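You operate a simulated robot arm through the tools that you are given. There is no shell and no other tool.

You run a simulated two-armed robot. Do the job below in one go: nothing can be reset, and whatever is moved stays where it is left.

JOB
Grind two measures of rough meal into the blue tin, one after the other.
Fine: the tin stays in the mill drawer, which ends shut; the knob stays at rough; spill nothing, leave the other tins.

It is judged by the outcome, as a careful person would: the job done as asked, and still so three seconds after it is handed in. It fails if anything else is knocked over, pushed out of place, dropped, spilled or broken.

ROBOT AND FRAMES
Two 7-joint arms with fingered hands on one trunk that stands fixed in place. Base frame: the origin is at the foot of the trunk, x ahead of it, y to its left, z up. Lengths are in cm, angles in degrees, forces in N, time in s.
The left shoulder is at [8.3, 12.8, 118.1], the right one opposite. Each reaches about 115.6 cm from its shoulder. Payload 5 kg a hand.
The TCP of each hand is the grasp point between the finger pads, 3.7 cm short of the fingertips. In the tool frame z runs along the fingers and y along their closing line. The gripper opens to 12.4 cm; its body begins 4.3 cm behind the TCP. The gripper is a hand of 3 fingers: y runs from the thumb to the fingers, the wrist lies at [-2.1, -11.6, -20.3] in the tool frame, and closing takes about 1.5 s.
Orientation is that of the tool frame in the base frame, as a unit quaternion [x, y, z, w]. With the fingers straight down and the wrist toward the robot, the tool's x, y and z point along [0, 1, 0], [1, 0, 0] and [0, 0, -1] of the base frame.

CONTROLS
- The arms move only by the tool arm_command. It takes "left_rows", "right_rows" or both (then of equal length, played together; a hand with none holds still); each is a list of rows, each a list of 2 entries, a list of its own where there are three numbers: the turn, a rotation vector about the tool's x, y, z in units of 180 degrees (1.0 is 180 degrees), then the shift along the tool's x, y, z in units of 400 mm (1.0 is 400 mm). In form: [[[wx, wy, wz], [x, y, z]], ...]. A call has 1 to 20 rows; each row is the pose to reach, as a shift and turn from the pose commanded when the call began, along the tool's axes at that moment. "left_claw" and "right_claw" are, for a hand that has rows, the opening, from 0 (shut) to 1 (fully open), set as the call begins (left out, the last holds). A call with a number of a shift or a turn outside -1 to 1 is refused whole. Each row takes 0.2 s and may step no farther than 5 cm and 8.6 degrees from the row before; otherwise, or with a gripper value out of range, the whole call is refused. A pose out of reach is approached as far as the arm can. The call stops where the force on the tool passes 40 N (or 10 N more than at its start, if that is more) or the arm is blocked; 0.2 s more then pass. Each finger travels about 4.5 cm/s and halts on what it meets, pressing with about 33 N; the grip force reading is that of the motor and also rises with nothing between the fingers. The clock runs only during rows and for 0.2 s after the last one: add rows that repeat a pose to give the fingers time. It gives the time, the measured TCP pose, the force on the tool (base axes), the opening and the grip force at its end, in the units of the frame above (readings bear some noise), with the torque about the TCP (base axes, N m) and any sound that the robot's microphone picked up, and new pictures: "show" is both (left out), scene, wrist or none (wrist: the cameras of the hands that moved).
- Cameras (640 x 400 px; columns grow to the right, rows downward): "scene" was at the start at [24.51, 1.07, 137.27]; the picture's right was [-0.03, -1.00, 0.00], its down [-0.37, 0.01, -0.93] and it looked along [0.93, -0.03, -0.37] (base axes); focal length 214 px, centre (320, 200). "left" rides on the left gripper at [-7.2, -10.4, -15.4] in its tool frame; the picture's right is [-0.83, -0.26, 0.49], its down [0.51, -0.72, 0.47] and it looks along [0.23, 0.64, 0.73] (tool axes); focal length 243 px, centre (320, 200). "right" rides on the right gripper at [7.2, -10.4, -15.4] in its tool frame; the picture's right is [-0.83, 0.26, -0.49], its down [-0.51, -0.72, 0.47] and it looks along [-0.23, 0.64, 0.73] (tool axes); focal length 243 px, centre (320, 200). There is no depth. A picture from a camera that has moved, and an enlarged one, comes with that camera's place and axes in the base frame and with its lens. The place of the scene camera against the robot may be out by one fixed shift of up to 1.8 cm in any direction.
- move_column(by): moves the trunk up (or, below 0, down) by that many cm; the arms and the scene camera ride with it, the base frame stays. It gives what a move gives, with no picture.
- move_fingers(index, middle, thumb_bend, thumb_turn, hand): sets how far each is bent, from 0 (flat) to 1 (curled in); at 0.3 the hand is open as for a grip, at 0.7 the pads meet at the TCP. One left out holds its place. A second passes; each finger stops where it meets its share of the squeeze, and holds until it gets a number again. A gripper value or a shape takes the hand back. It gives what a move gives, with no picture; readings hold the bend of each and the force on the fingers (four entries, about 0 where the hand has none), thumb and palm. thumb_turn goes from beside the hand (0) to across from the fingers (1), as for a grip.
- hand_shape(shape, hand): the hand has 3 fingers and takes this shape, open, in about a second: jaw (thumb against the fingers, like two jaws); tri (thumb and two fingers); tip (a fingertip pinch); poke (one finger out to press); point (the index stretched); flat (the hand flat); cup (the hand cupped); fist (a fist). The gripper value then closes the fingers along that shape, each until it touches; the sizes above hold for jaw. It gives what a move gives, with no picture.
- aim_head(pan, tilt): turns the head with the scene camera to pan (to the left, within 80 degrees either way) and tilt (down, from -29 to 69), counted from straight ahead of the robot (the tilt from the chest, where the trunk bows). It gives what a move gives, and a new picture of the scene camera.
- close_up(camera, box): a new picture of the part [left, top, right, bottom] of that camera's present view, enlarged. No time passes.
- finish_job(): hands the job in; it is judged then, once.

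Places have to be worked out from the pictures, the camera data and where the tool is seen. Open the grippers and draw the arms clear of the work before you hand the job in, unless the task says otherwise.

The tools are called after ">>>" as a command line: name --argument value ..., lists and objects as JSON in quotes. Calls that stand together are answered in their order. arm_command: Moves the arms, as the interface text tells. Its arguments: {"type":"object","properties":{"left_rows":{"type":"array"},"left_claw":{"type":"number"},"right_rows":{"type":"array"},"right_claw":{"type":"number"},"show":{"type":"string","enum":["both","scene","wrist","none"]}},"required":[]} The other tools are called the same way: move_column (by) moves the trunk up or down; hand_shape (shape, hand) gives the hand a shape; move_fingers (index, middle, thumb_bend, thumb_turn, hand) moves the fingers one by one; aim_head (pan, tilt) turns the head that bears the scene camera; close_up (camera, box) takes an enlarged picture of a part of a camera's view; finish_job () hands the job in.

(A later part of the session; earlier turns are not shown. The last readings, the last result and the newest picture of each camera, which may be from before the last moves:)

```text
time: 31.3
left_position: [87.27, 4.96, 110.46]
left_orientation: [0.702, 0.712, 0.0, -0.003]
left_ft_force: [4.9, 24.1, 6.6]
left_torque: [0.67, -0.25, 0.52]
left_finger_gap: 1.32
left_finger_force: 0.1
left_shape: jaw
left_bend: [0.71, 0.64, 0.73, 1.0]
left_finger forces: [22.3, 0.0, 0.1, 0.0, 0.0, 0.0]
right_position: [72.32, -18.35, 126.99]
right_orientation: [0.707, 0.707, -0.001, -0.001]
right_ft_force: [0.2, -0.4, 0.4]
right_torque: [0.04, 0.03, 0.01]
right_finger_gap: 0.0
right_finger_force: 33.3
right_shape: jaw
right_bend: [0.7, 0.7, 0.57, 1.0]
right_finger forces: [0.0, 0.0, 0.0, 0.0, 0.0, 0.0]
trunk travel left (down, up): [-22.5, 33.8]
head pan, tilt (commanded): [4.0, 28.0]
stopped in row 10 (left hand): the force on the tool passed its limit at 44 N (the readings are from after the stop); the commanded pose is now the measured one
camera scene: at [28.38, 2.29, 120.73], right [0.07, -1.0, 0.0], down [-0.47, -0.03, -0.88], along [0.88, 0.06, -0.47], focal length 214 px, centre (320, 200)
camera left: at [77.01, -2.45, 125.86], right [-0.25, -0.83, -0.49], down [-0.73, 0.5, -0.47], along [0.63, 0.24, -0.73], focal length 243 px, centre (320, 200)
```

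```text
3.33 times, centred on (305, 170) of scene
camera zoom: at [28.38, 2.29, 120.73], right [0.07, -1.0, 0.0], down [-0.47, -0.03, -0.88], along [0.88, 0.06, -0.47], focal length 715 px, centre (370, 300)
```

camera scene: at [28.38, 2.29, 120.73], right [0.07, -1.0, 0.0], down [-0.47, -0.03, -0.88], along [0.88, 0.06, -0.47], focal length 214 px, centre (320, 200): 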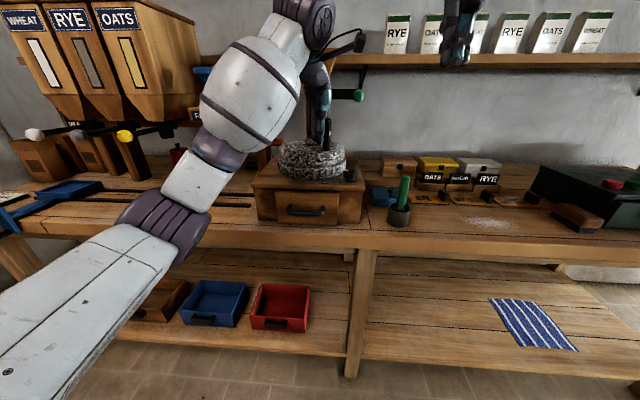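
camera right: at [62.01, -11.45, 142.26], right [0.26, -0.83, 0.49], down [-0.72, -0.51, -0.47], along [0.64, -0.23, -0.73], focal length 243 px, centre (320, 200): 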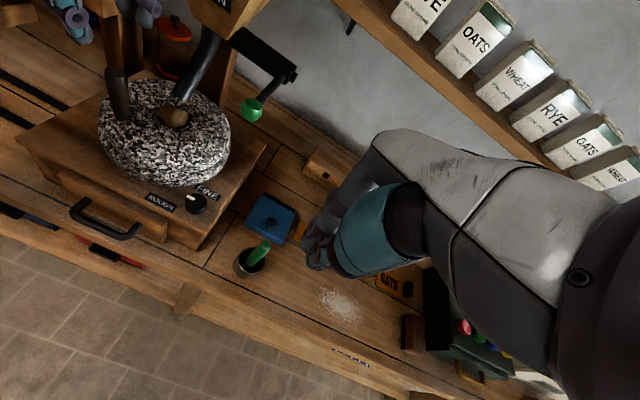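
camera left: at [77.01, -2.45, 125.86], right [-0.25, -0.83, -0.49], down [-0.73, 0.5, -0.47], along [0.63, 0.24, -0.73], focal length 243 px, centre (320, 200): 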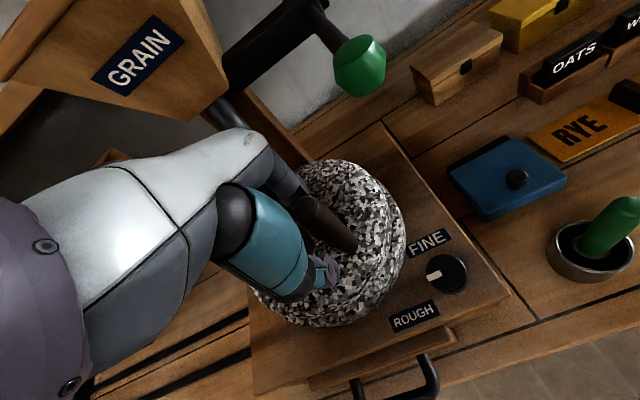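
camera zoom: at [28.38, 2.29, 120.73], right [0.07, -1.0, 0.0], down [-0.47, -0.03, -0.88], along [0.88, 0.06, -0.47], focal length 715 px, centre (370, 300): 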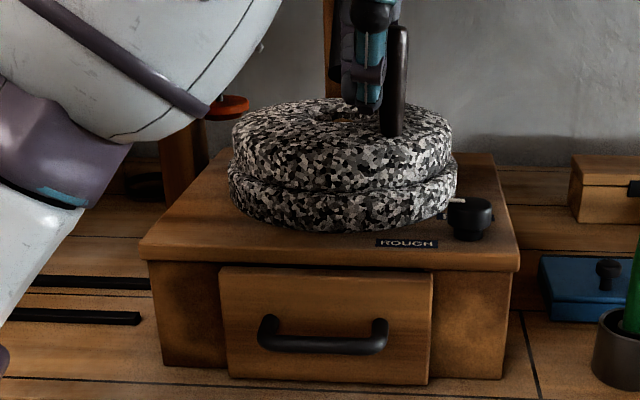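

The lightly held peg slipped sideways out of my grip (fingers now press it from its left side), so a firmer grip is needed. I'll ease off, open the hand and look at where the peg stands.

>>> arm_command --left_rows '[[[0, 0, 0], [0.015, 0, 0]], [[0, 0, 0], [0.02, 0, 0]], [[0, 0, 0], [0.02, 0, 0]], [[0, 0, 0], [0.02, 0, 0]], [[0, 0, 0], [0.02, 0, 0]]]' --left_claw 0.5 --show "both"

>>> close_up --camera "right" --box '[120, 60, 260, 180]'

>>> close_up --camera "left" --box '[240, 130, 460, 330]'

>>> close_up --camera "scene" --box '[270, 100, 370, 190]'

```text
time: 32.5
left_position: [87.02, 5.12, 110.58]
left_orientation: [0.704, 0.71, 0.0, -0.003]
left_ft_force: [-0.3, -0.7, 0.5]
left_torque: [0.02, -0.02, -0.04]
left_finger_gap: 6.12
left_finger_force: 0.1
left_shape: jaw
left_bend: [0.74, 0.45, 0.69, 1.0]
left_finger forces: [0.0, 0.0, 0.1, 0.0, 0.0, 0.0]
right_position: [72.26, -18.46, 126.99]
right_orientation: [0.707, 0.707, 0.0, 0.0]
right_ft_force: [-0.3, 0.1, 0.0]
right_torque: [0.01, -0.02, -0.02]
right_finger_gap: 0.0
right_finger_force: 33.0
right_shape: jaw
right_bend: [0.7, 0.7, 0.57, 1.0]
right_finger forces: [0.0, 0.1, 0.0, 0.1, 0.1, 0.1]
trunk travel left (down, up): [-22.5, 33.8]
head pan, tilt (commanded): [4.0, 28.0]
camera scene: at [28.33, 2.06, 120.75], right [0.07, -1.0, 0.0], down [-0.47, -0.03, -0.88], along [0.88, 0.06, -0.47], focal length 214 px, centre (320, 200)
camera left: at [76.84, -2.23, 125.87], right [-0.26, -0.83, -0.49], down [-0.73, 0.5, -0.47], along [0.64, 0.24, -0.73], focal length 243 px, centre (320, 200)
```

scene: 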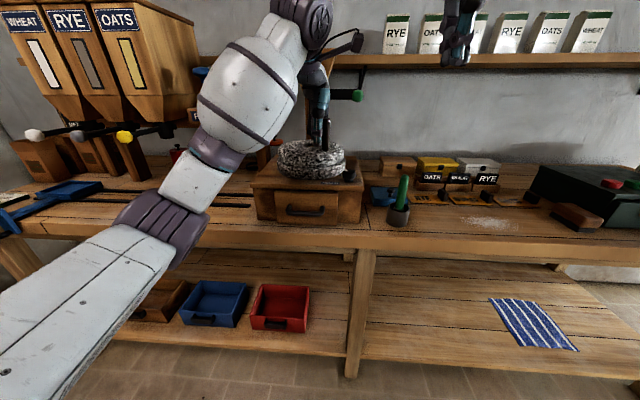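
left: 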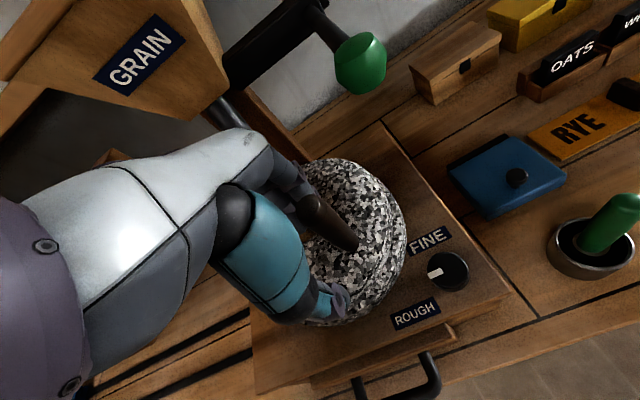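

```text
3.33 times, centred on (190, 120) of right
camera zoom: at [61.79, -11.27, 142.4], right [0.26, -0.83, 0.49], down [-0.72, -0.51, -0.47], along [0.64, -0.23, -0.73], focal length 809 px, centre (753, 467)
```

zoom: 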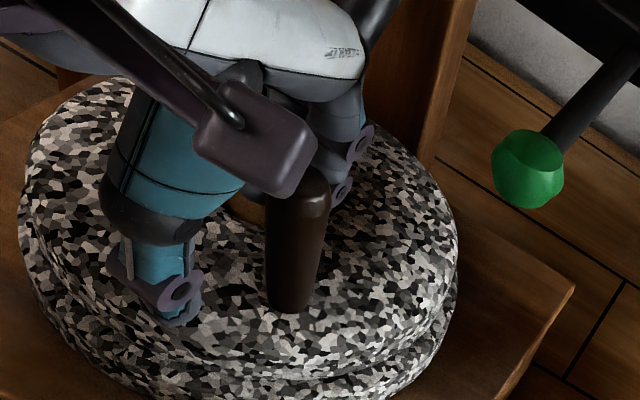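

```text
2.00 times, centred on (350, 230) of left
camera zoom: at [76.84, -2.23, 125.87], right [-0.26, -0.83, -0.49], down [-0.73, 0.5, -0.47], along [0.64, 0.24, -0.73], focal length 485 px, centre (260, 140)
```

zoom: 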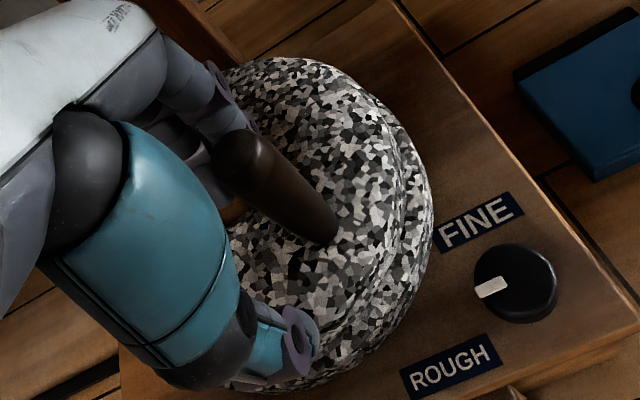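

```text
4.44 times, centred on (320, 145) of scene
camera zoom: at [28.33, 2.06, 120.75], right [0.07, -1.0, 0.0], down [-0.47, -0.03, -0.88], along [0.88, 0.06, -0.47], focal length 953 px, centre (320, 444)
```

zoom: 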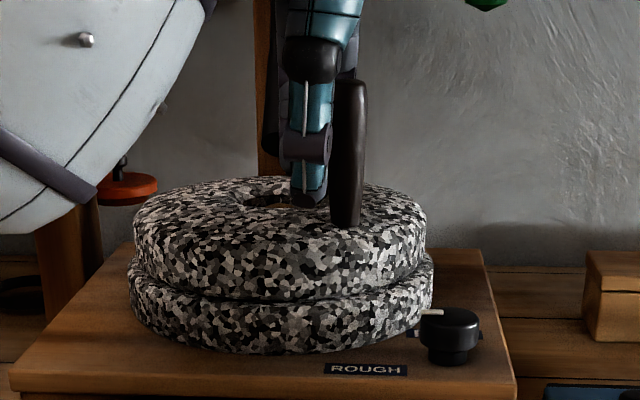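

The peg is at about [87.9, 2.9] (angle ≈ 224° around the stone), undamaged. I'll slide the open hand over to centre on it and grip with full closure this time.

>>> arm_command --left_rows '[[[0, 0, 0], [-0.02, 0.02, 0]], [[0, 0, 0], [-0.055, 0.0225, 0]], [[0, 0, 0], [-0.055, 0.0225, 0]]]' --left_claw 0.5 --show "wrist"

>>> close_up --camera "right" --box '[120, 60, 260, 180]'

>>> close_up --camera "scene" --box '[270, 100, 370, 190]'

```text
time: 33.3
left_position: [87.93, 3.1, 110.64]
left_orientation: [0.704, 0.71, -0.001, -0.003]
left_ft_force: [0.1, 1.1, 0.4]
left_torque: [0.01, -0.03, 0.06]
left_finger_gap: 6.14
left_finger_force: 0.1
left_shape: jaw
left_bend: [0.74, 0.45, 0.69, 1.0]
left_finger forces: [0.0, 0.1, 0.1, 0.0, 0.0, 0.0]
right_position: [72.2, -18.49, 127.0]
right_orientation: [0.708, 0.707, 0.001, 0.0]
right_ft_force: [-0.4, 0.3, -0.9]
right_torque: [0.01, -0.01, 0.02]
right_finger_gap: 0.0
right_finger_force: 33.3
right_shape: jaw
right_bend: [0.7, 0.7, 0.57, 1.0]
right_finger forces: [0.0, 0.1, 0.1, 0.0, 0.0, 0.1]
trunk travel left (down, up): [-22.5, 33.8]
head pan, tilt (commanded): [4.0, 28.0]
camera left: at [77.78, -4.28, 125.92], right [-0.26, -0.83, -0.49], down [-0.73, 0.5, -0.47], along [0.64, 0.24, -0.73], focal length 243 px, centre (320, 200)
```

left: 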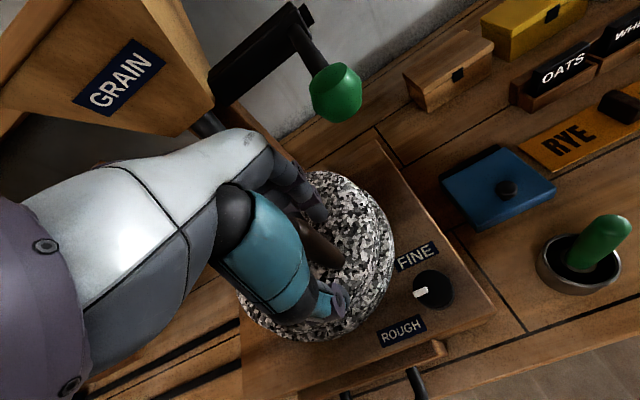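

```text
3.33 times, centred on (190, 120) of right
camera zoom: at [61.79, -11.26, 142.4], right [0.26, -0.83, 0.49], down [-0.72, -0.51, -0.47], along [0.64, -0.23, -0.73], focal length 809 px, centre (753, 467)
```

zoom: 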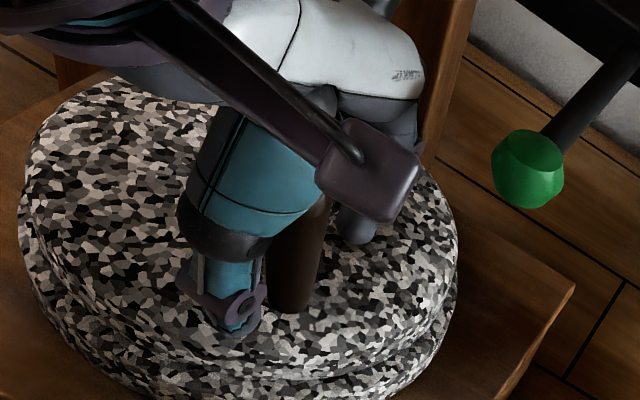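

```text
4.44 times, centred on (320, 145) of scene
camera zoom: at [28.33, 2.06, 120.75], right [0.07, -1.0, 0.0], down [-0.47, -0.03, -0.88], along [0.88, 0.06, -0.47], focal length 953 px, centre (320, 444)
```

zoom: 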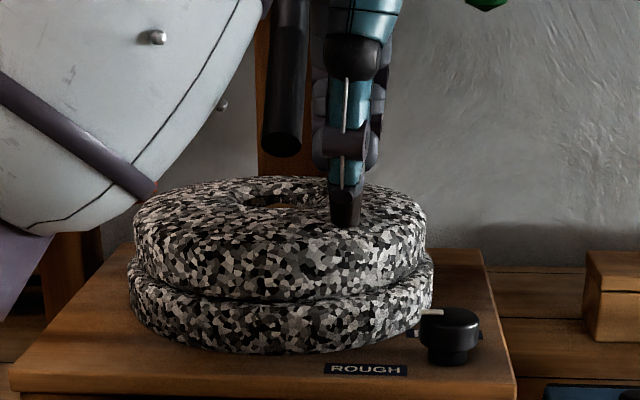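

The peg is centred between thumb and fingers. Closing fully now.

>>> arm_command --left_rows '[[[0, 0, 0], [0, 0, 0.01]], [[0, 0, 0], [0, 0, 0.01]], [[0, 0, 0], [0, 0, 0.01]], [[0, 0, 0], [0, 0, 0.01]], [[0, 0, 0], [0, 0, 0.01]], [[0, 0, 0], [0, 0, 0.01]], [[0, 0, 0], [0, 0, 0.01]]]' --left_claw 0 --show "wrist"

>>> close_up --camera "scene" --box '[270, 100, 370, 190]'

```text
time: 34.9
left_position: [87.94, 3.04, 110.22]
left_orientation: [0.704, 0.71, 0.0, -0.003]
left_ft_force: [-2.7, -1.0, -4.6]
left_torque: [-0.05, 0.04, -0.05]
left_finger_gap: 1.18
left_finger_force: 32.9
left_shape: jaw
left_bend: [0.72, 0.65, 0.73, 1.0]
left_finger forces: [16.5, 7.8, 0.1, 0.1, 30.0, 0.0]
right_position: [72.25, -18.57, 126.9]
right_orientation: [0.707, 0.707, 0.0, 0.0]
right_ft_force: [0.0, 0.1, -0.5]
right_torque: [0.0, 0.06, 0.01]
right_finger_gap: 0.02
right_finger_force: 33.5
right_shape: jaw
right_bend: [0.7, 0.7, 0.57, 1.0]
right_finger forces: [0.1, 0.0, 0.0, 0.0, 0.1, 0.1]
trunk travel left (down, up): [-22.5, 33.8]
head pan, tilt (commanded): [4.0, 28.0]
camera left: at [77.81, -4.33, 125.46], right [-0.26, -0.83, -0.49], down [-0.73, 0.5, -0.46], along [0.63, 0.24, -0.73], focal length 243 px, centre (320, 200)
```

left: 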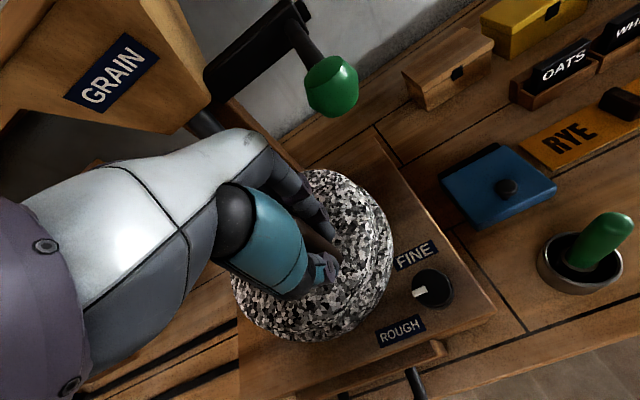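

```text
4.44 times, centred on (320, 145) of scene
camera zoom: at [28.34, 2.02, 120.74], right [0.07, -1.0, 0.0], down [-0.47, -0.03, -0.88], along [0.88, 0.06, -0.47], focal length 953 px, centre (320, 444)
```

zoom: 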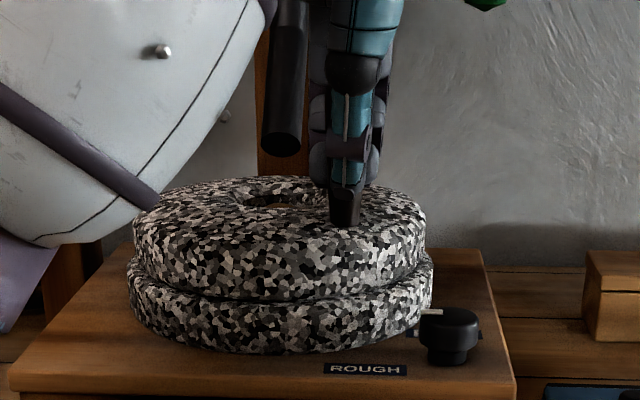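

Firm grip now (thumb 30 N). I'll turn the stone back slowly through the front to the left, following the refined circle centred at [92.6, 7.75] with radius 6.6.

>>> arm_command --left_rows '[[[0, 0, 0], [0.0228, -0.019, 0]], [[0, 0, 0], [0.0478, -0.0335, 0]], [[0, 0, 0], [0.075, -0.0433, 0]], [[0, 0, 0], [0.1033, -0.0483, 0]], [[0, 0, 0], [0.1323, -0.0483, 0]], [[0, 0, 0], [0.1605, -0.0433, 0]], [[0, 0, 0], [0.1878, -0.0335, 0]], [[0, 0, 0], [0.2128, -0.019, 0]], [[0, 0, 0], [0.2348, -0.0005, 0]], [[0, 0, 0], [0.2533, 0.0215, 0]], [[0, 0, 0], [0.2678, 0.0465, 0]], [[0, 0, 0], [0.2775, 0.0738, 0]]]' --left_claw 0 --show "both"

>>> close_up --camera "right" --box '[100, 40, 260, 180]'

>>> close_up --camera "left" --box '[260, 110, 560, 320]'

```text
time: 37.0
left_position: [88.0, 12.12, 109.85]
left_orientation: [0.709, 0.705, -0.003, -0.007]
left_ft_force: [-8.1, -16.7, -8.3]
left_torque: [-0.47, 0.09, -0.15]
left_finger_gap: 0.9
left_finger_force: 32.8
left_shape: jaw
left_bend: [0.73, 0.63, 0.72, 1.0]
left_finger forces: [42.6, 13.8, 0.0, 0.1, 32.8, 0.0]
right_position: [72.13, -18.56, 127.02]
right_orientation: [0.708, 0.706, 0.0, 0.0]
right_ft_force: [-0.8, -0.9, 0.6]
right_torque: [-0.06, -0.01, 0.01]
right_finger_gap: 0.0
right_finger_force: 33.2
right_shape: jaw
right_bend: [0.7, 0.7, 0.57, 1.0]
right_finger forces: [0.1, 0.0, 0.1, 0.0, 0.0, 0.1]
trunk travel left (down, up): [-22.5, 33.8]
head pan, tilt (commanded): [4.0, 28.0]
stopped in row 10 (left hand): the force on the tool passed its limit at 48 N (the readings are from after the stop); the commanded pose is now the measured one
camera scene: at [28.36, 2.0, 120.76], right [0.07, -1.0, 0.0], down [-0.47, -0.03, -0.88], along [0.88, 0.06, -0.47], focal length 214 px, centre (320, 200)
camera left: at [77.81, 4.77, 125.22], right [-0.27, -0.83, -0.49], down [-0.73, 0.51, -0.46], along [0.63, 0.23, -0.74], focal length 243 px, centre (320, 200)
```

scene: 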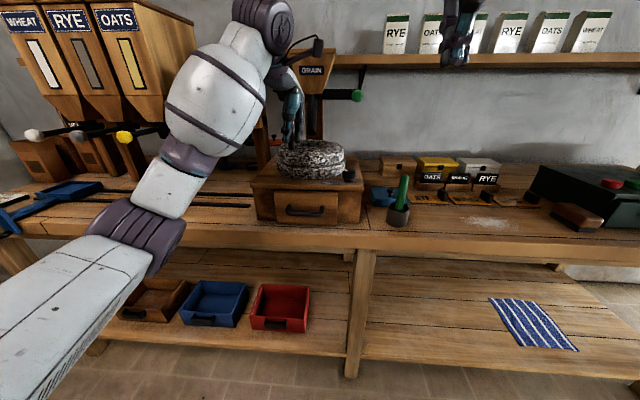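
left: 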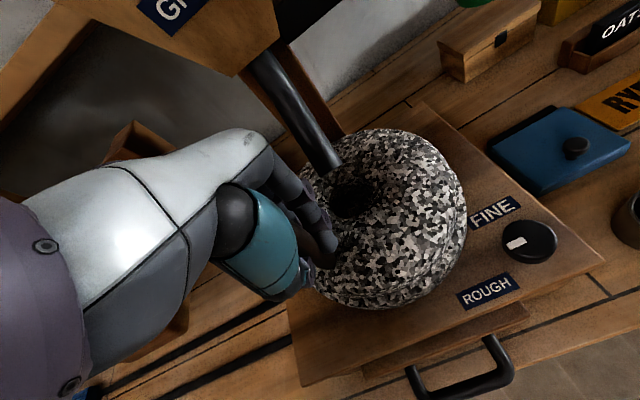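

```text
2.86 times, centred on (180, 110) of right
camera zoom: at [61.83, -11.28, 142.38], right [0.26, -0.83, 0.49], down [-0.72, -0.51, -0.47], along [0.64, -0.23, -0.73], focal length 693 px, centre (720, 457)
```

zoom: 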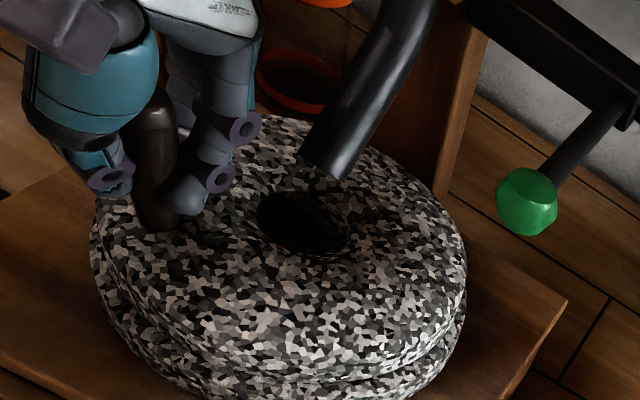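

```text
1.90 times, centred on (410, 215) of left
camera zoom: at [77.81, 4.77, 125.22], right [-0.27, -0.83, -0.49], down [-0.73, 0.51, -0.46], along [0.63, 0.23, -0.74], focal length 462 px, centre (149, 171)
```

zoom: 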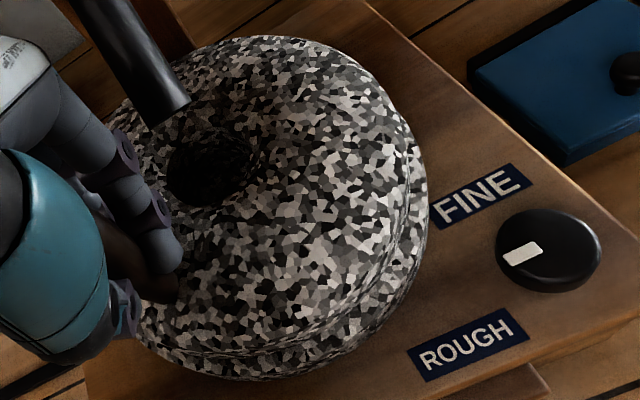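

The eye of the stone is now empty, so the first measure has gone through. The stone also seems to stop at its starting angle (about 133°) when turned back, which explains the earlier slip. I'll make one more full swing to be sure nothing is left between the stones.

>>> arm_command --left_rows '[[[0, 0, 0], [-0.0143, -0.0205, 0]], [[0, 0, 0], [-0.0393, -0.035, 0]], [[0, 0, 0], [-0.0665, -0.0448, 0]], [[0, 0, 0], [-0.0948, -0.0498, 0]], [[0, 0, 0], [-0.1238, -0.0498, 0]], [[0, 0, 0], [-0.152, -0.0448, 0]], [[0, 0, 0], [-0.1793, -0.035, 0]], [[0, 0, 0], [-0.2043, -0.0205, 0]], [[0, 0, 0], [-0.2263, -0.002, 0]], [[0, 0, 0], [-0.2448, 0.02, 0]]]' --left_claw 0 --show "both"

>>> close_up --camera "right" --box '[100, 40, 260, 180]'

>>> close_up --camera "scene" --box '[250, 90, 380, 220]'

```text
time: 39.4
left_position: [88.31, 3.06, 110.06]
left_orientation: [0.706, 0.708, -0.002, -0.01]
left_ft_force: [-31.8, 18.1, 2.8]
left_torque: [0.39, 1.11, 0.27]
left_finger_gap: 1.03
left_finger_force: 33.1
left_shape: jaw
left_bend: [0.73, 0.71, 0.73, 1.0]
left_finger forces: [19.9, 29.4, 0.0, 0.1, 40.4, 0.0]
right_position: [71.84, -18.36, 127.29]
right_orientation: [0.708, 0.707, 0.001, 0.001]
right_ft_force: [0.8, 0.0, -0.1]
right_torque: [0.01, -0.01, 0.05]
right_finger_gap: 0.0
right_finger_force: 33.0
right_shape: jaw
right_bend: [0.7, 0.7, 0.57, 1.0]
right_finger forces: [0.0, 0.0, 0.0, 0.0, 0.0, 0.0]
trunk travel left (down, up): [-22.5, 33.8]
head pan, tilt (commanded): [4.0, 28.0]
stopped in row 10 (left hand): the force on the tool passed its limit at 43 N (the readings are from after the stop); the commanded pose is now the measured one
camera scene: at [27.92, 2.17, 120.85], right [0.07, -1.0, 0.0], down [-0.47, -0.03, -0.88], along [0.88, 0.06, -0.47], focal length 214 px, centre (320, 200)
camera left: at [78.26, -4.3, 125.46], right [-0.27, -0.83, -0.5], down [-0.73, 0.51, -0.45], along [0.63, 0.24, -0.74], focal length 243 px, centre (320, 200)
```

scene: 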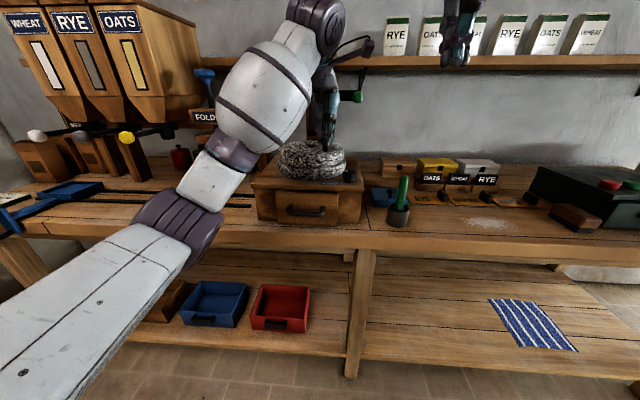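
left: 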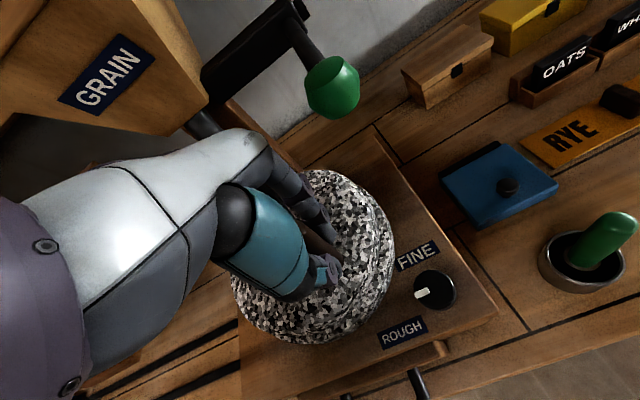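

```text
2.86 times, centred on (180, 110) of right
camera zoom: at [61.32, -11.11, 142.62], right [0.26, -0.83, 0.49], down [-0.72, -0.51, -0.47], along [0.64, -0.23, -0.73], focal length 693 px, centre (720, 457)
```

zoom: 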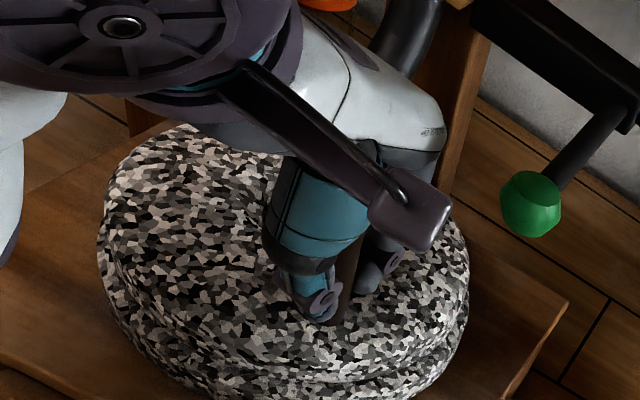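

```text
3.08 times, centred on (315, 155) of scene
camera zoom: at [27.92, 2.17, 120.85], right [0.07, -1.0, 0.0], down [-0.47, -0.03, -0.88], along [0.88, 0.06, -0.47], focal length 660 px, centre (335, 338)
```

zoom: 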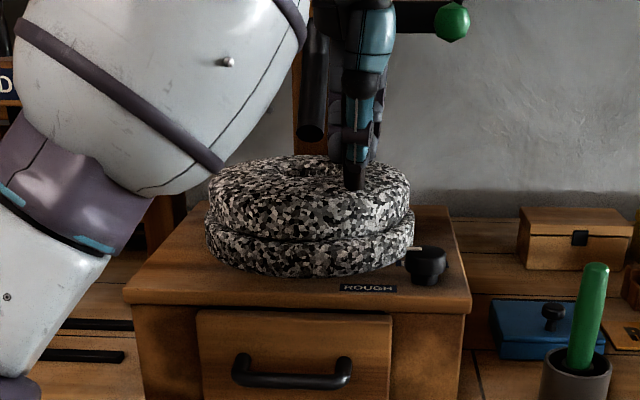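

Force rises again at about 226°, so the stone swings between two stops, roughly a quarter turn apart; the eye looks empty. I'll swing it back to the left stop, stopping just short of it.

>>> arm_command --left_rows '[[[0, 0, 0], [0.0223, -0.0283, 0]], [[0, 0, 0], [0.0473, -0.0428, 0]], [[0, 0, 0], [0.0745, -0.0525, 0]], [[0, 0, 0], [0.1028, -0.0575, 0]], [[0, 0, 0], [0.1318, -0.0575, 0]], [[0, 0, 0], [0.16, -0.0525, 0]], [[0, 0, 0], [0.1873, -0.0428, 0]], [[0, 0, 0], [0.2123, -0.0283, 0]], [[0, 0, 0], [0.228, -0.0158, 0]]]' --left_claw 0 --show "both"

>>> close_up --camera "right" --box '[100, 40, 260, 180]'

>>> close_up --camera "left" --box '[260, 110, 560, 320]'

```text
time: 41.4
left_position: [88.14, 12.06, 109.75]
left_orientation: [0.707, 0.708, -0.003, -0.01]
left_ft_force: [-15.3, -2.9, -10.3]
left_torque: [-0.1, 0.27, -0.12]
left_finger_gap: 0.99
left_finger_force: 33.2
left_shape: jaw
left_bend: [0.73, 0.63, 0.72, 1.0]
left_finger forces: [31.0, 13.2, 0.0, 0.1, 37.0, 0.1]
right_position: [72.08, -18.58, 127.12]
right_orientation: [0.708, 0.707, 0.001, -0.001]
right_ft_force: [0.6, -0.8, -0.7]
right_torque: [0.03, 0.0, 0.0]
right_finger_gap: 0.0
right_finger_force: 33.1
right_shape: jaw
right_bend: [0.7, 0.7, 0.57, 1.0]
right_finger forces: [0.1, 0.0, 0.0, 0.0, 0.0, 0.0]
trunk travel left (down, up): [-22.5, 33.8]
head pan, tilt (commanded): [4.0, 28.0]
camera scene: at [28.2, 1.97, 120.76], right [0.07, -1.0, 0.0], down [-0.47, -0.03, -0.88], along [0.88, 0.06, -0.47], focal length 214 px, centre (320, 200)
camera left: at [78.13, 4.55, 125.19], right [-0.27, -0.82, -0.5], down [-0.73, 0.51, -0.45], along [0.63, 0.24, -0.74], focal length 243 px, centre (320, 200)
```

scene: 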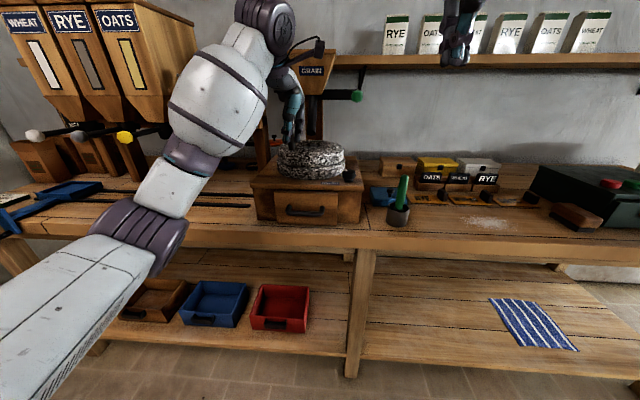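
left: 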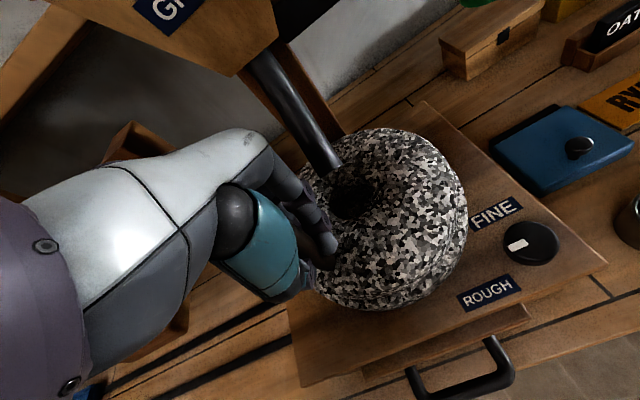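

```text
2.86 times, centred on (180, 110) of right
camera zoom: at [61.63, -11.34, 142.44], right [0.26, -0.83, 0.49], down [-0.72, -0.51, -0.47], along [0.64, -0.23, -0.73], focal length 693 px, centre (720, 457)
```

zoom: 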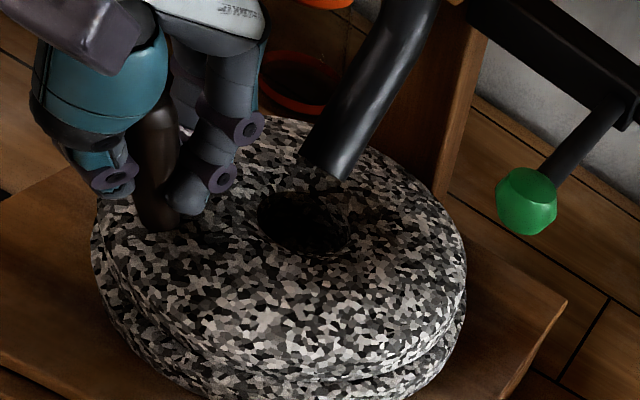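

```text
1.90 times, centred on (410, 215) of left
camera zoom: at [78.13, 4.55, 125.19], right [-0.27, -0.82, -0.5], down [-0.73, 0.51, -0.45], along [0.63, 0.24, -0.74], focal length 462 px, centre (149, 171)
```

zoom: 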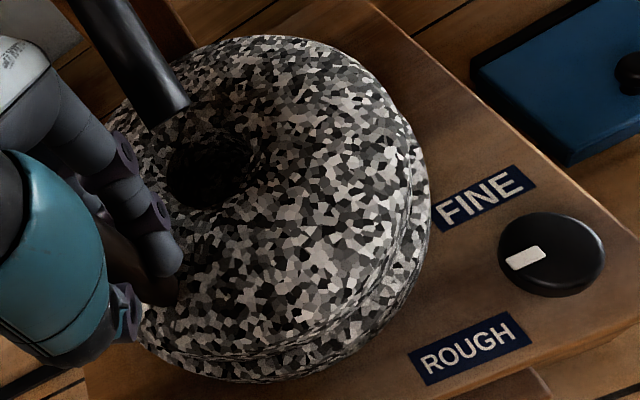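

The eye is empty and clean. I'll open the left hand, lift straight up off the peg and withdraw to the left.

>>> arm_command --left_rows '[[[0, 0, 0], [0, 0, 0]], [[0, 0, 0], [0, 0, 0]], [[0, 0, 0], [0, 0, 0]], [[0, 0, 0], [0, 0, 0]], [[0, 0, 0], [0, 0, -0.05]], [[0, 0, 0], [0, 0, -0.11]], [[0, 0, 0], [0, 0, -0.17]], [[0, 0, 0], [0, 0, -0.24]], [[0, 0, 0], [0, 0, -0.31]], [[0, 0, 0], [0.06, -0.09, -0.31]], [[0, 0, 0], [0.12, -0.18, -0.31]], [[0, 0, 0], [0.18, -0.27, -0.31]], [[0, 0, 0], [0.24, -0.36, -0.31]], [[0, 0, 0], [0.3, -0.45, -0.31]]]' --left_claw 0.5 --show "both"

>>> close_up --camera "scene" --box '[230, 60, 390, 230]'

>>> close_up --camera "right" --box '[30, 0, 310, 220]'

```text
time: 44.4
left_position: [69.89, 23.86, 122.83]
left_orientation: [0.707, 0.707, -0.003, -0.009]
left_ft_force: [-0.2, 0.4, 0.6]
left_torque: [0.0, -0.02, -0.01]
left_finger_gap: 6.16
left_finger_force: 0.2
left_shape: jaw
left_bend: [0.74, 0.45, 0.69, 1.0]
left_finger forces: [0.0, 0.1, 0.0, 0.0, 0.0, 0.0]
right_position: [72.02, -18.56, 127.13]
right_orientation: [0.708, 0.707, 0.001, 0.001]
right_ft_force: [-0.8, 0.3, -0.4]
right_torque: [0.01, -0.02, -0.01]
right_finger_gap: 0.0
right_finger_force: 32.7
right_shape: jaw
right_bend: [0.7, 0.7, 0.57, 1.0]
right_finger forces: [0.0, 0.0, 0.0, 0.1, 0.1, 0.1]
trunk travel left (down, up): [-22.5, 33.8]
head pan, tilt (commanded): [4.0, 28.0]
camera scene: at [28.17, 2.09, 120.8], right [0.07, -1.0, 0.0], down [-0.47, -0.03, -0.88], along [0.88, 0.06, -0.47], focal length 214 px, centre (320, 200)
camera left: at [59.86, 16.56, 138.26], right [-0.27, -0.83, -0.5], down [-0.73, 0.51, -0.46], along [0.63, 0.24, -0.74], focal length 243 px, centre (320, 200)
```

scene: 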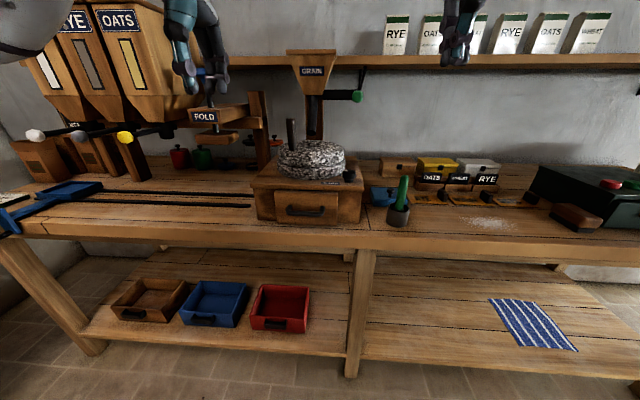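
left: 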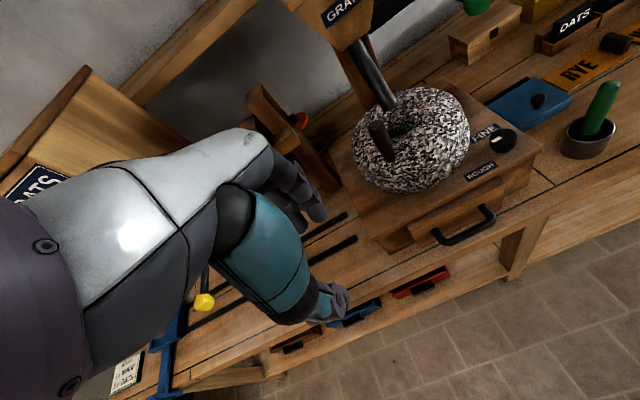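

```text
2.35 times, centred on (310, 145) of scene
camera zoom: at [28.17, 2.09, 120.8], right [0.07, -1.0, 0.0], down [-0.47, -0.03, -0.88], along [0.88, 0.06, -0.47], focal length 505 px, centre (344, 329)
```

zoom: 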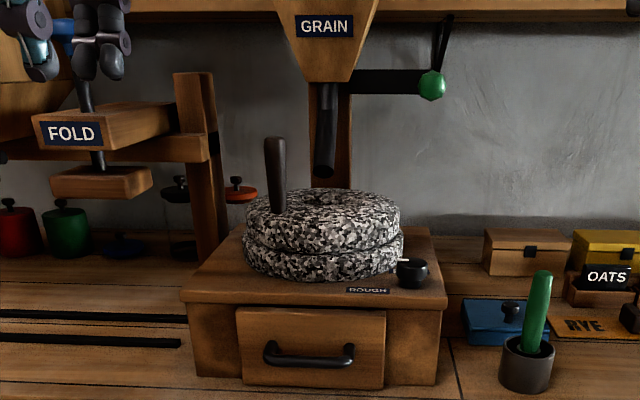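

```text
1.82 times, centred on (170, 110) of right
camera zoom: at [61.56, -11.2, 142.53], right [0.26, -0.83, 0.49], down [-0.72, -0.51, -0.47], along [0.64, -0.23, -0.73], focal length 441 px, centre (593, 364)
```

zoom: 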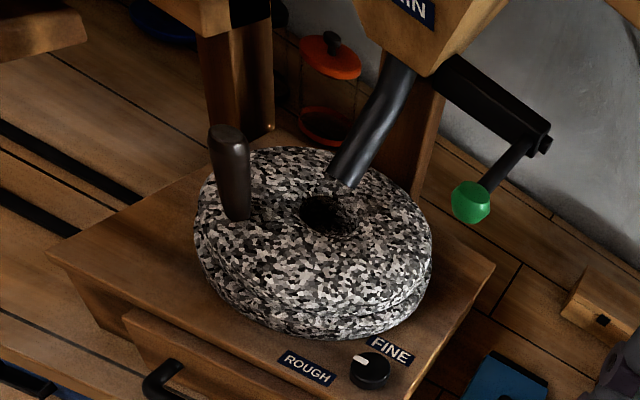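

Eye empty, drawer shut, knob unchanged. Now the second dose: I'll bring the closed right hand back over the green ball.

>>> arm_command --right_rows '[[[0, 0, 0], [0.0585, 0.0742, 0.002]], [[0, 0, 0], [0.117, 0.1484, 0.004]], [[0, 0, 0], [0.1755, 0.2226, 0.006]], [[0, 0, 0], [0.234, 0.2968, 0.008]], [[0, 0, 0], [0.2925, 0.371, 0.01]], [[0, 0, 0], [0.351, 0.445, 0.0125]]]' --right_claw 0 --show "both"

>>> close_up --camera "scene" --box '[260, 20, 460, 145]'

```text
time: 45.8
left_position: [70.28, 24.12, 122.64]
left_orientation: [0.707, 0.707, -0.004, -0.009]
left_ft_force: [0.6, 0.6, 0.0]
left_torque: [-0.03, 0.02, -0.03]
left_finger_gap: 6.15
left_finger_force: 0.2
left_shape: jaw
left_bend: [0.74, 0.45, 0.69, 1.0]
left_finger forces: [0.1, 0.0, 0.1, 0.0, 0.0, 0.0]
right_position: [90.18, -3.96, 126.18]
right_orientation: [0.707, 0.707, -0.001, 0.0]
right_ft_force: [-0.2, 0.2, -0.2]
right_torque: [-0.05, 0.0, -0.03]
right_finger_gap: 0.03
right_finger_force: 33.2
right_shape: jaw
right_bend: [0.7, 0.7, 0.57, 1.0]
right_finger forces: [0.0, 0.0, 0.0, 0.0, 0.1, 0.0]
trunk travel left (down, up): [-22.5, 33.8]
head pan, tilt (commanded): [4.0, 28.0]
camera scene: at [28.43, 2.18, 120.71], right [0.07, -1.0, 0.0], down [-0.47, -0.03, -0.88], along [0.88, 0.06, -0.47], focal length 214 px, centre (320, 200)
camera right: at [79.69, 3.24, 141.53], right [0.26, -0.83, 0.49], down [-0.72, -0.51, -0.47], along [0.64, -0.23, -0.73], focal length 243 px, centre (320, 200)
```

scene: 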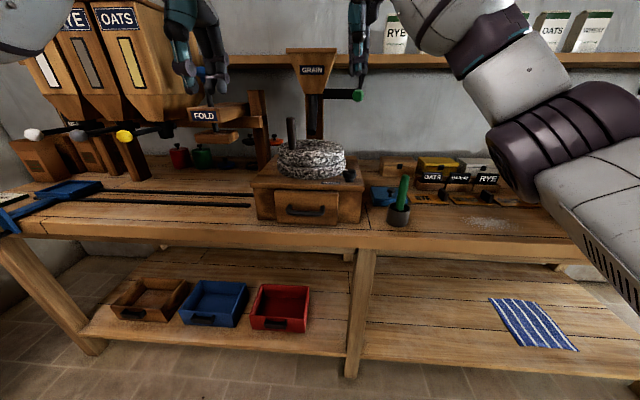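
right: 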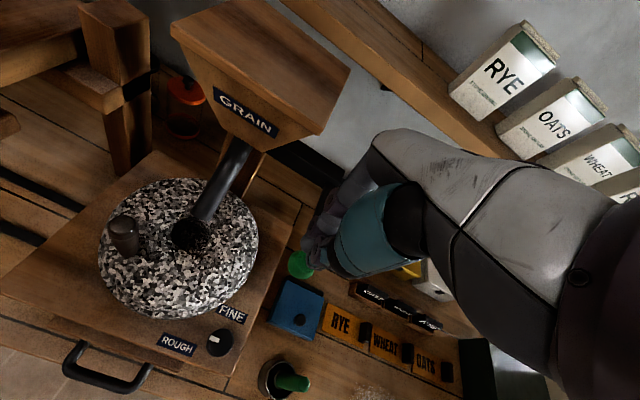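

```text
3.20 times, centred on (360, 82) of scene
camera zoom: at [28.43, 2.18, 120.71], right [0.07, -1.0, 0.0], down [-0.47, -0.03, -0.88], along [0.88, 0.06, -0.47], focal length 686 px, centre (192, 576)
```

zoom: 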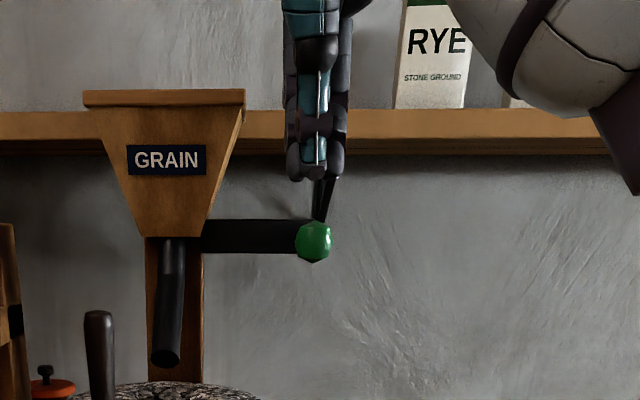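

The fingertips are right above the ball. I'll repeat the same press as before.

>>> arm_command --right_rows '[[[0, 0, 0], [-0.01, 0, 0.03]], [[0, 0, 0], [-0.01, 0, 0.055]], [[0, 0, 0], [-0.01, 0, 0.08]], [[0, 0, 0], [-0.01, 0, 0.105]], [[0, 0, 0], [-0.01, 0.009, 0.13]], [[0, 0, 0], [-0.01, 0.015, 0.155]], [[0, 0, 0], [-0.01, 0.025, 0.18]], [[0, 0, 0], [-0.01, 0.0375, 0.205]]]' --right_claw 0 --show "both"

>>> close_up --camera "right" --box '[70, 90, 310, 290]'

>>> close_up --camera "scene" --box '[270, 60, 400, 190]'

```text
time: 47.6
left_position: [70.18, 23.87, 122.81]
left_orientation: [0.706, 0.708, -0.003, -0.01]
left_ft_force: [-0.2, 0.7, -0.1]
left_torque: [0.01, 0.0, -0.05]
left_finger_gap: 6.2
left_finger_force: 0.0
left_shape: jaw
left_bend: [0.74, 0.45, 0.69, 1.0]
left_finger forces: [0.0, 0.1, 0.0, 0.0, 0.0, 0.0]
right_position: [91.61, -4.88, 118.21]
right_orientation: [0.708, 0.706, 0.0, 0.0]
right_ft_force: [0.6, -0.3, 3.1]
right_torque: [0.03, -0.06, -0.01]
right_finger_gap: 0.0
right_finger_force: 33.2
right_shape: jaw
right_bend: [0.7, 0.7, 0.57, 1.0]
right_finger forces: [0.0, 0.1, 0.0, 0.0, 0.0, 0.1]
trunk travel left (down, up): [-22.5, 33.8]
head pan, tilt (commanded): [4.0, 28.0]
camera scene: at [28.34, 2.03, 120.74], right [0.07, -1.0, 0.0], down [-0.47, -0.03, -0.88], along [0.88, 0.06, -0.47], focal length 214 px, centre (320, 200)
camera right: at [81.17, 2.35, 133.61], right [0.26, -0.83, 0.49], down [-0.72, -0.51, -0.47], along [0.64, -0.23, -0.73], focal length 243 px, centre (320, 200)
```

scene: 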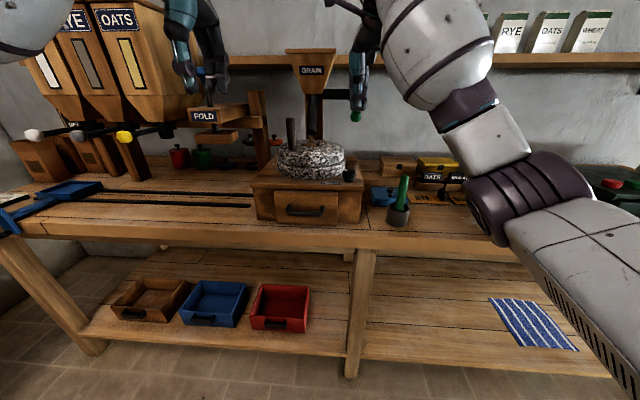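
right: 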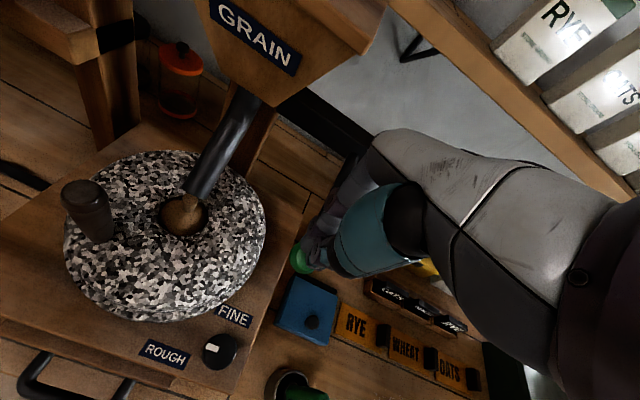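

```text
2.00 times, centred on (190, 190) of right
camera zoom: at [81.17, 2.35, 133.61], right [0.26, -0.83, 0.49], down [-0.72, -0.51, -0.47], along [0.64, -0.23, -0.73], focal length 485 px, centre (580, 220)
```

zoom: 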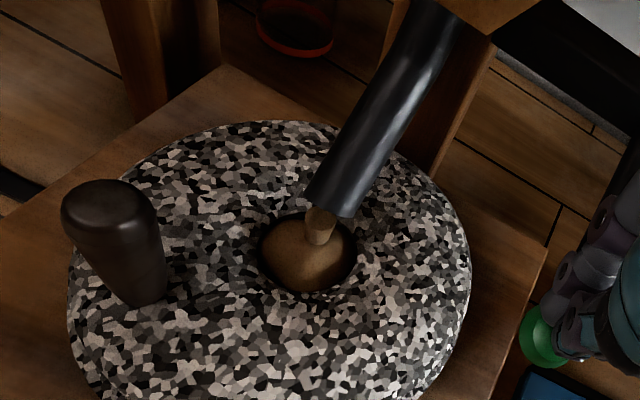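

```text
3.08 times, centred on (335, 125) of scene
camera zoom: at [28.34, 2.03, 120.74], right [0.07, -1.0, 0.0], down [-0.47, -0.03, -0.88], along [0.88, 0.06, -0.47], focal length 660 px, centre (274, 431)
```

zoom: 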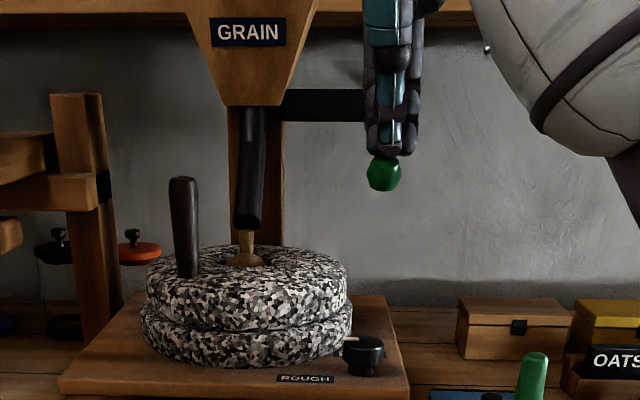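

Grain is running as before, and the heap is just slightly lower than last time at this moment. I'll hold for 0.2 s more and then release in the same way.

>>> arm_command --right_rows '[[[0, 0, 0], [0, 0, 0]], [[0, 0, 0], [0, -0.03, -0.11]], [[0, 0, 0], [0, -0.0375, -0.22]]]' --right_claw 0 --show "both"

>>> close_up --camera "right" --box '[70, 100, 310, 300]'

>>> close_up --camera "scene" --box '[270, 60, 400, 190]'

```text
time: 48.4
left_position: [69.93, 23.8, 122.92]
left_orientation: [0.706, 0.708, -0.001, -0.008]
left_ft_force: [0.0, -0.3, 0.4]
left_torque: [0.0, -0.04, 0.02]
left_finger_gap: 6.18
left_finger_force: 0.1
left_shape: jaw
left_bend: [0.74, 0.45, 0.69, 1.0]
left_finger forces: [0.0, 0.0, 0.0, 0.0, 0.1, 0.1]
right_position: [90.02, -5.09, 127.45]
right_orientation: [0.707, 0.707, 0.0, 0.0]
right_ft_force: [-0.8, -0.1, 0.2]
right_torque: [0.05, -0.04, 0.01]
right_finger_gap: 0.02
right_finger_force: 32.9
right_shape: jaw
right_bend: [0.7, 0.7, 0.57, 1.0]
right_finger forces: [0.0, 0.1, 0.0, 0.1, 0.0, 0.0]
trunk travel left (down, up): [-22.5, 33.8]
head pan, tilt (commanded): [4.0, 28.0]
camera scene: at [28.16, 2.04, 120.8], right [0.07, -1.0, 0.0], down [-0.47, -0.03, -0.88], along [0.88, 0.06, -0.47], focal length 214 px, centre (320, 200)
camera right: at [79.52, 2.18, 142.82], right [0.26, -0.83, 0.49], down [-0.72, -0.51, -0.47], along [0.64, -0.23, -0.73], focal length 243 px, centre (320, 200)
```

scene: 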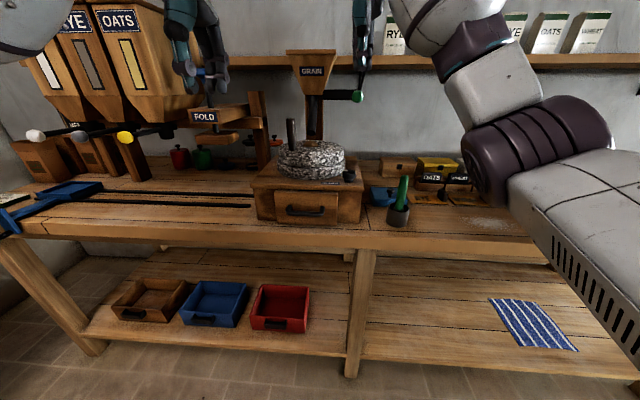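
right: 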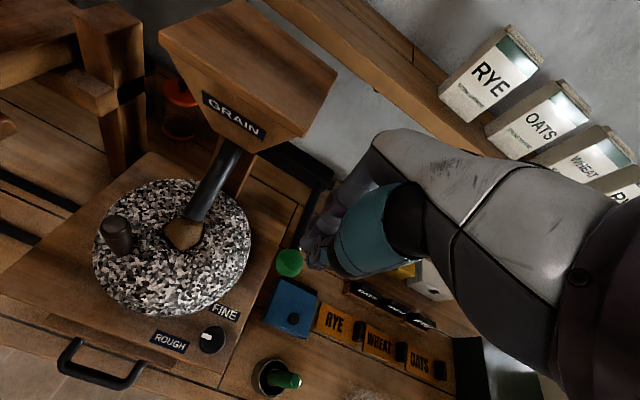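

```text
2.00 times, centred on (190, 200) of right
camera zoom: at [79.52, 2.18, 142.82], right [0.26, -0.83, 0.49], down [-0.72, -0.51, -0.47], along [0.64, -0.23, -0.73], focal length 485 px, centre (580, 200)
```

zoom: 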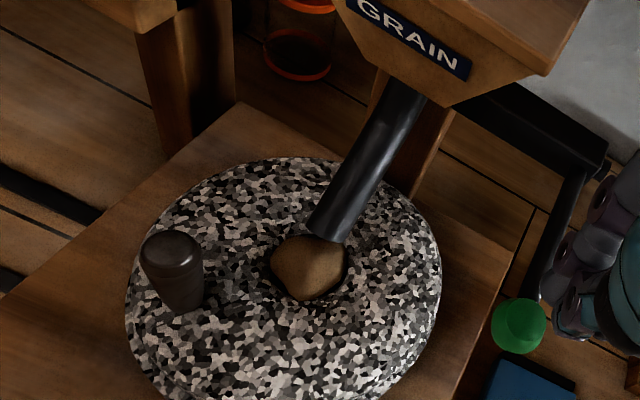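

```text
3.08 times, centred on (335, 125) of scene
camera zoom: at [28.16, 2.04, 120.8], right [0.07, -1.0, 0.0], down [-0.47, -0.03, -0.88], along [0.88, 0.06, -0.47], focal length 660 px, centre (274, 431)
```

zoom: 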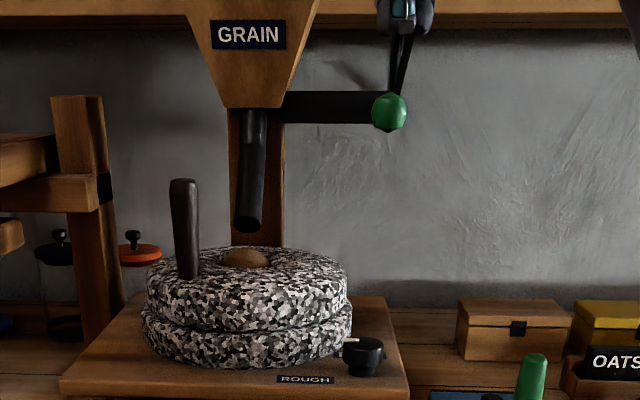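

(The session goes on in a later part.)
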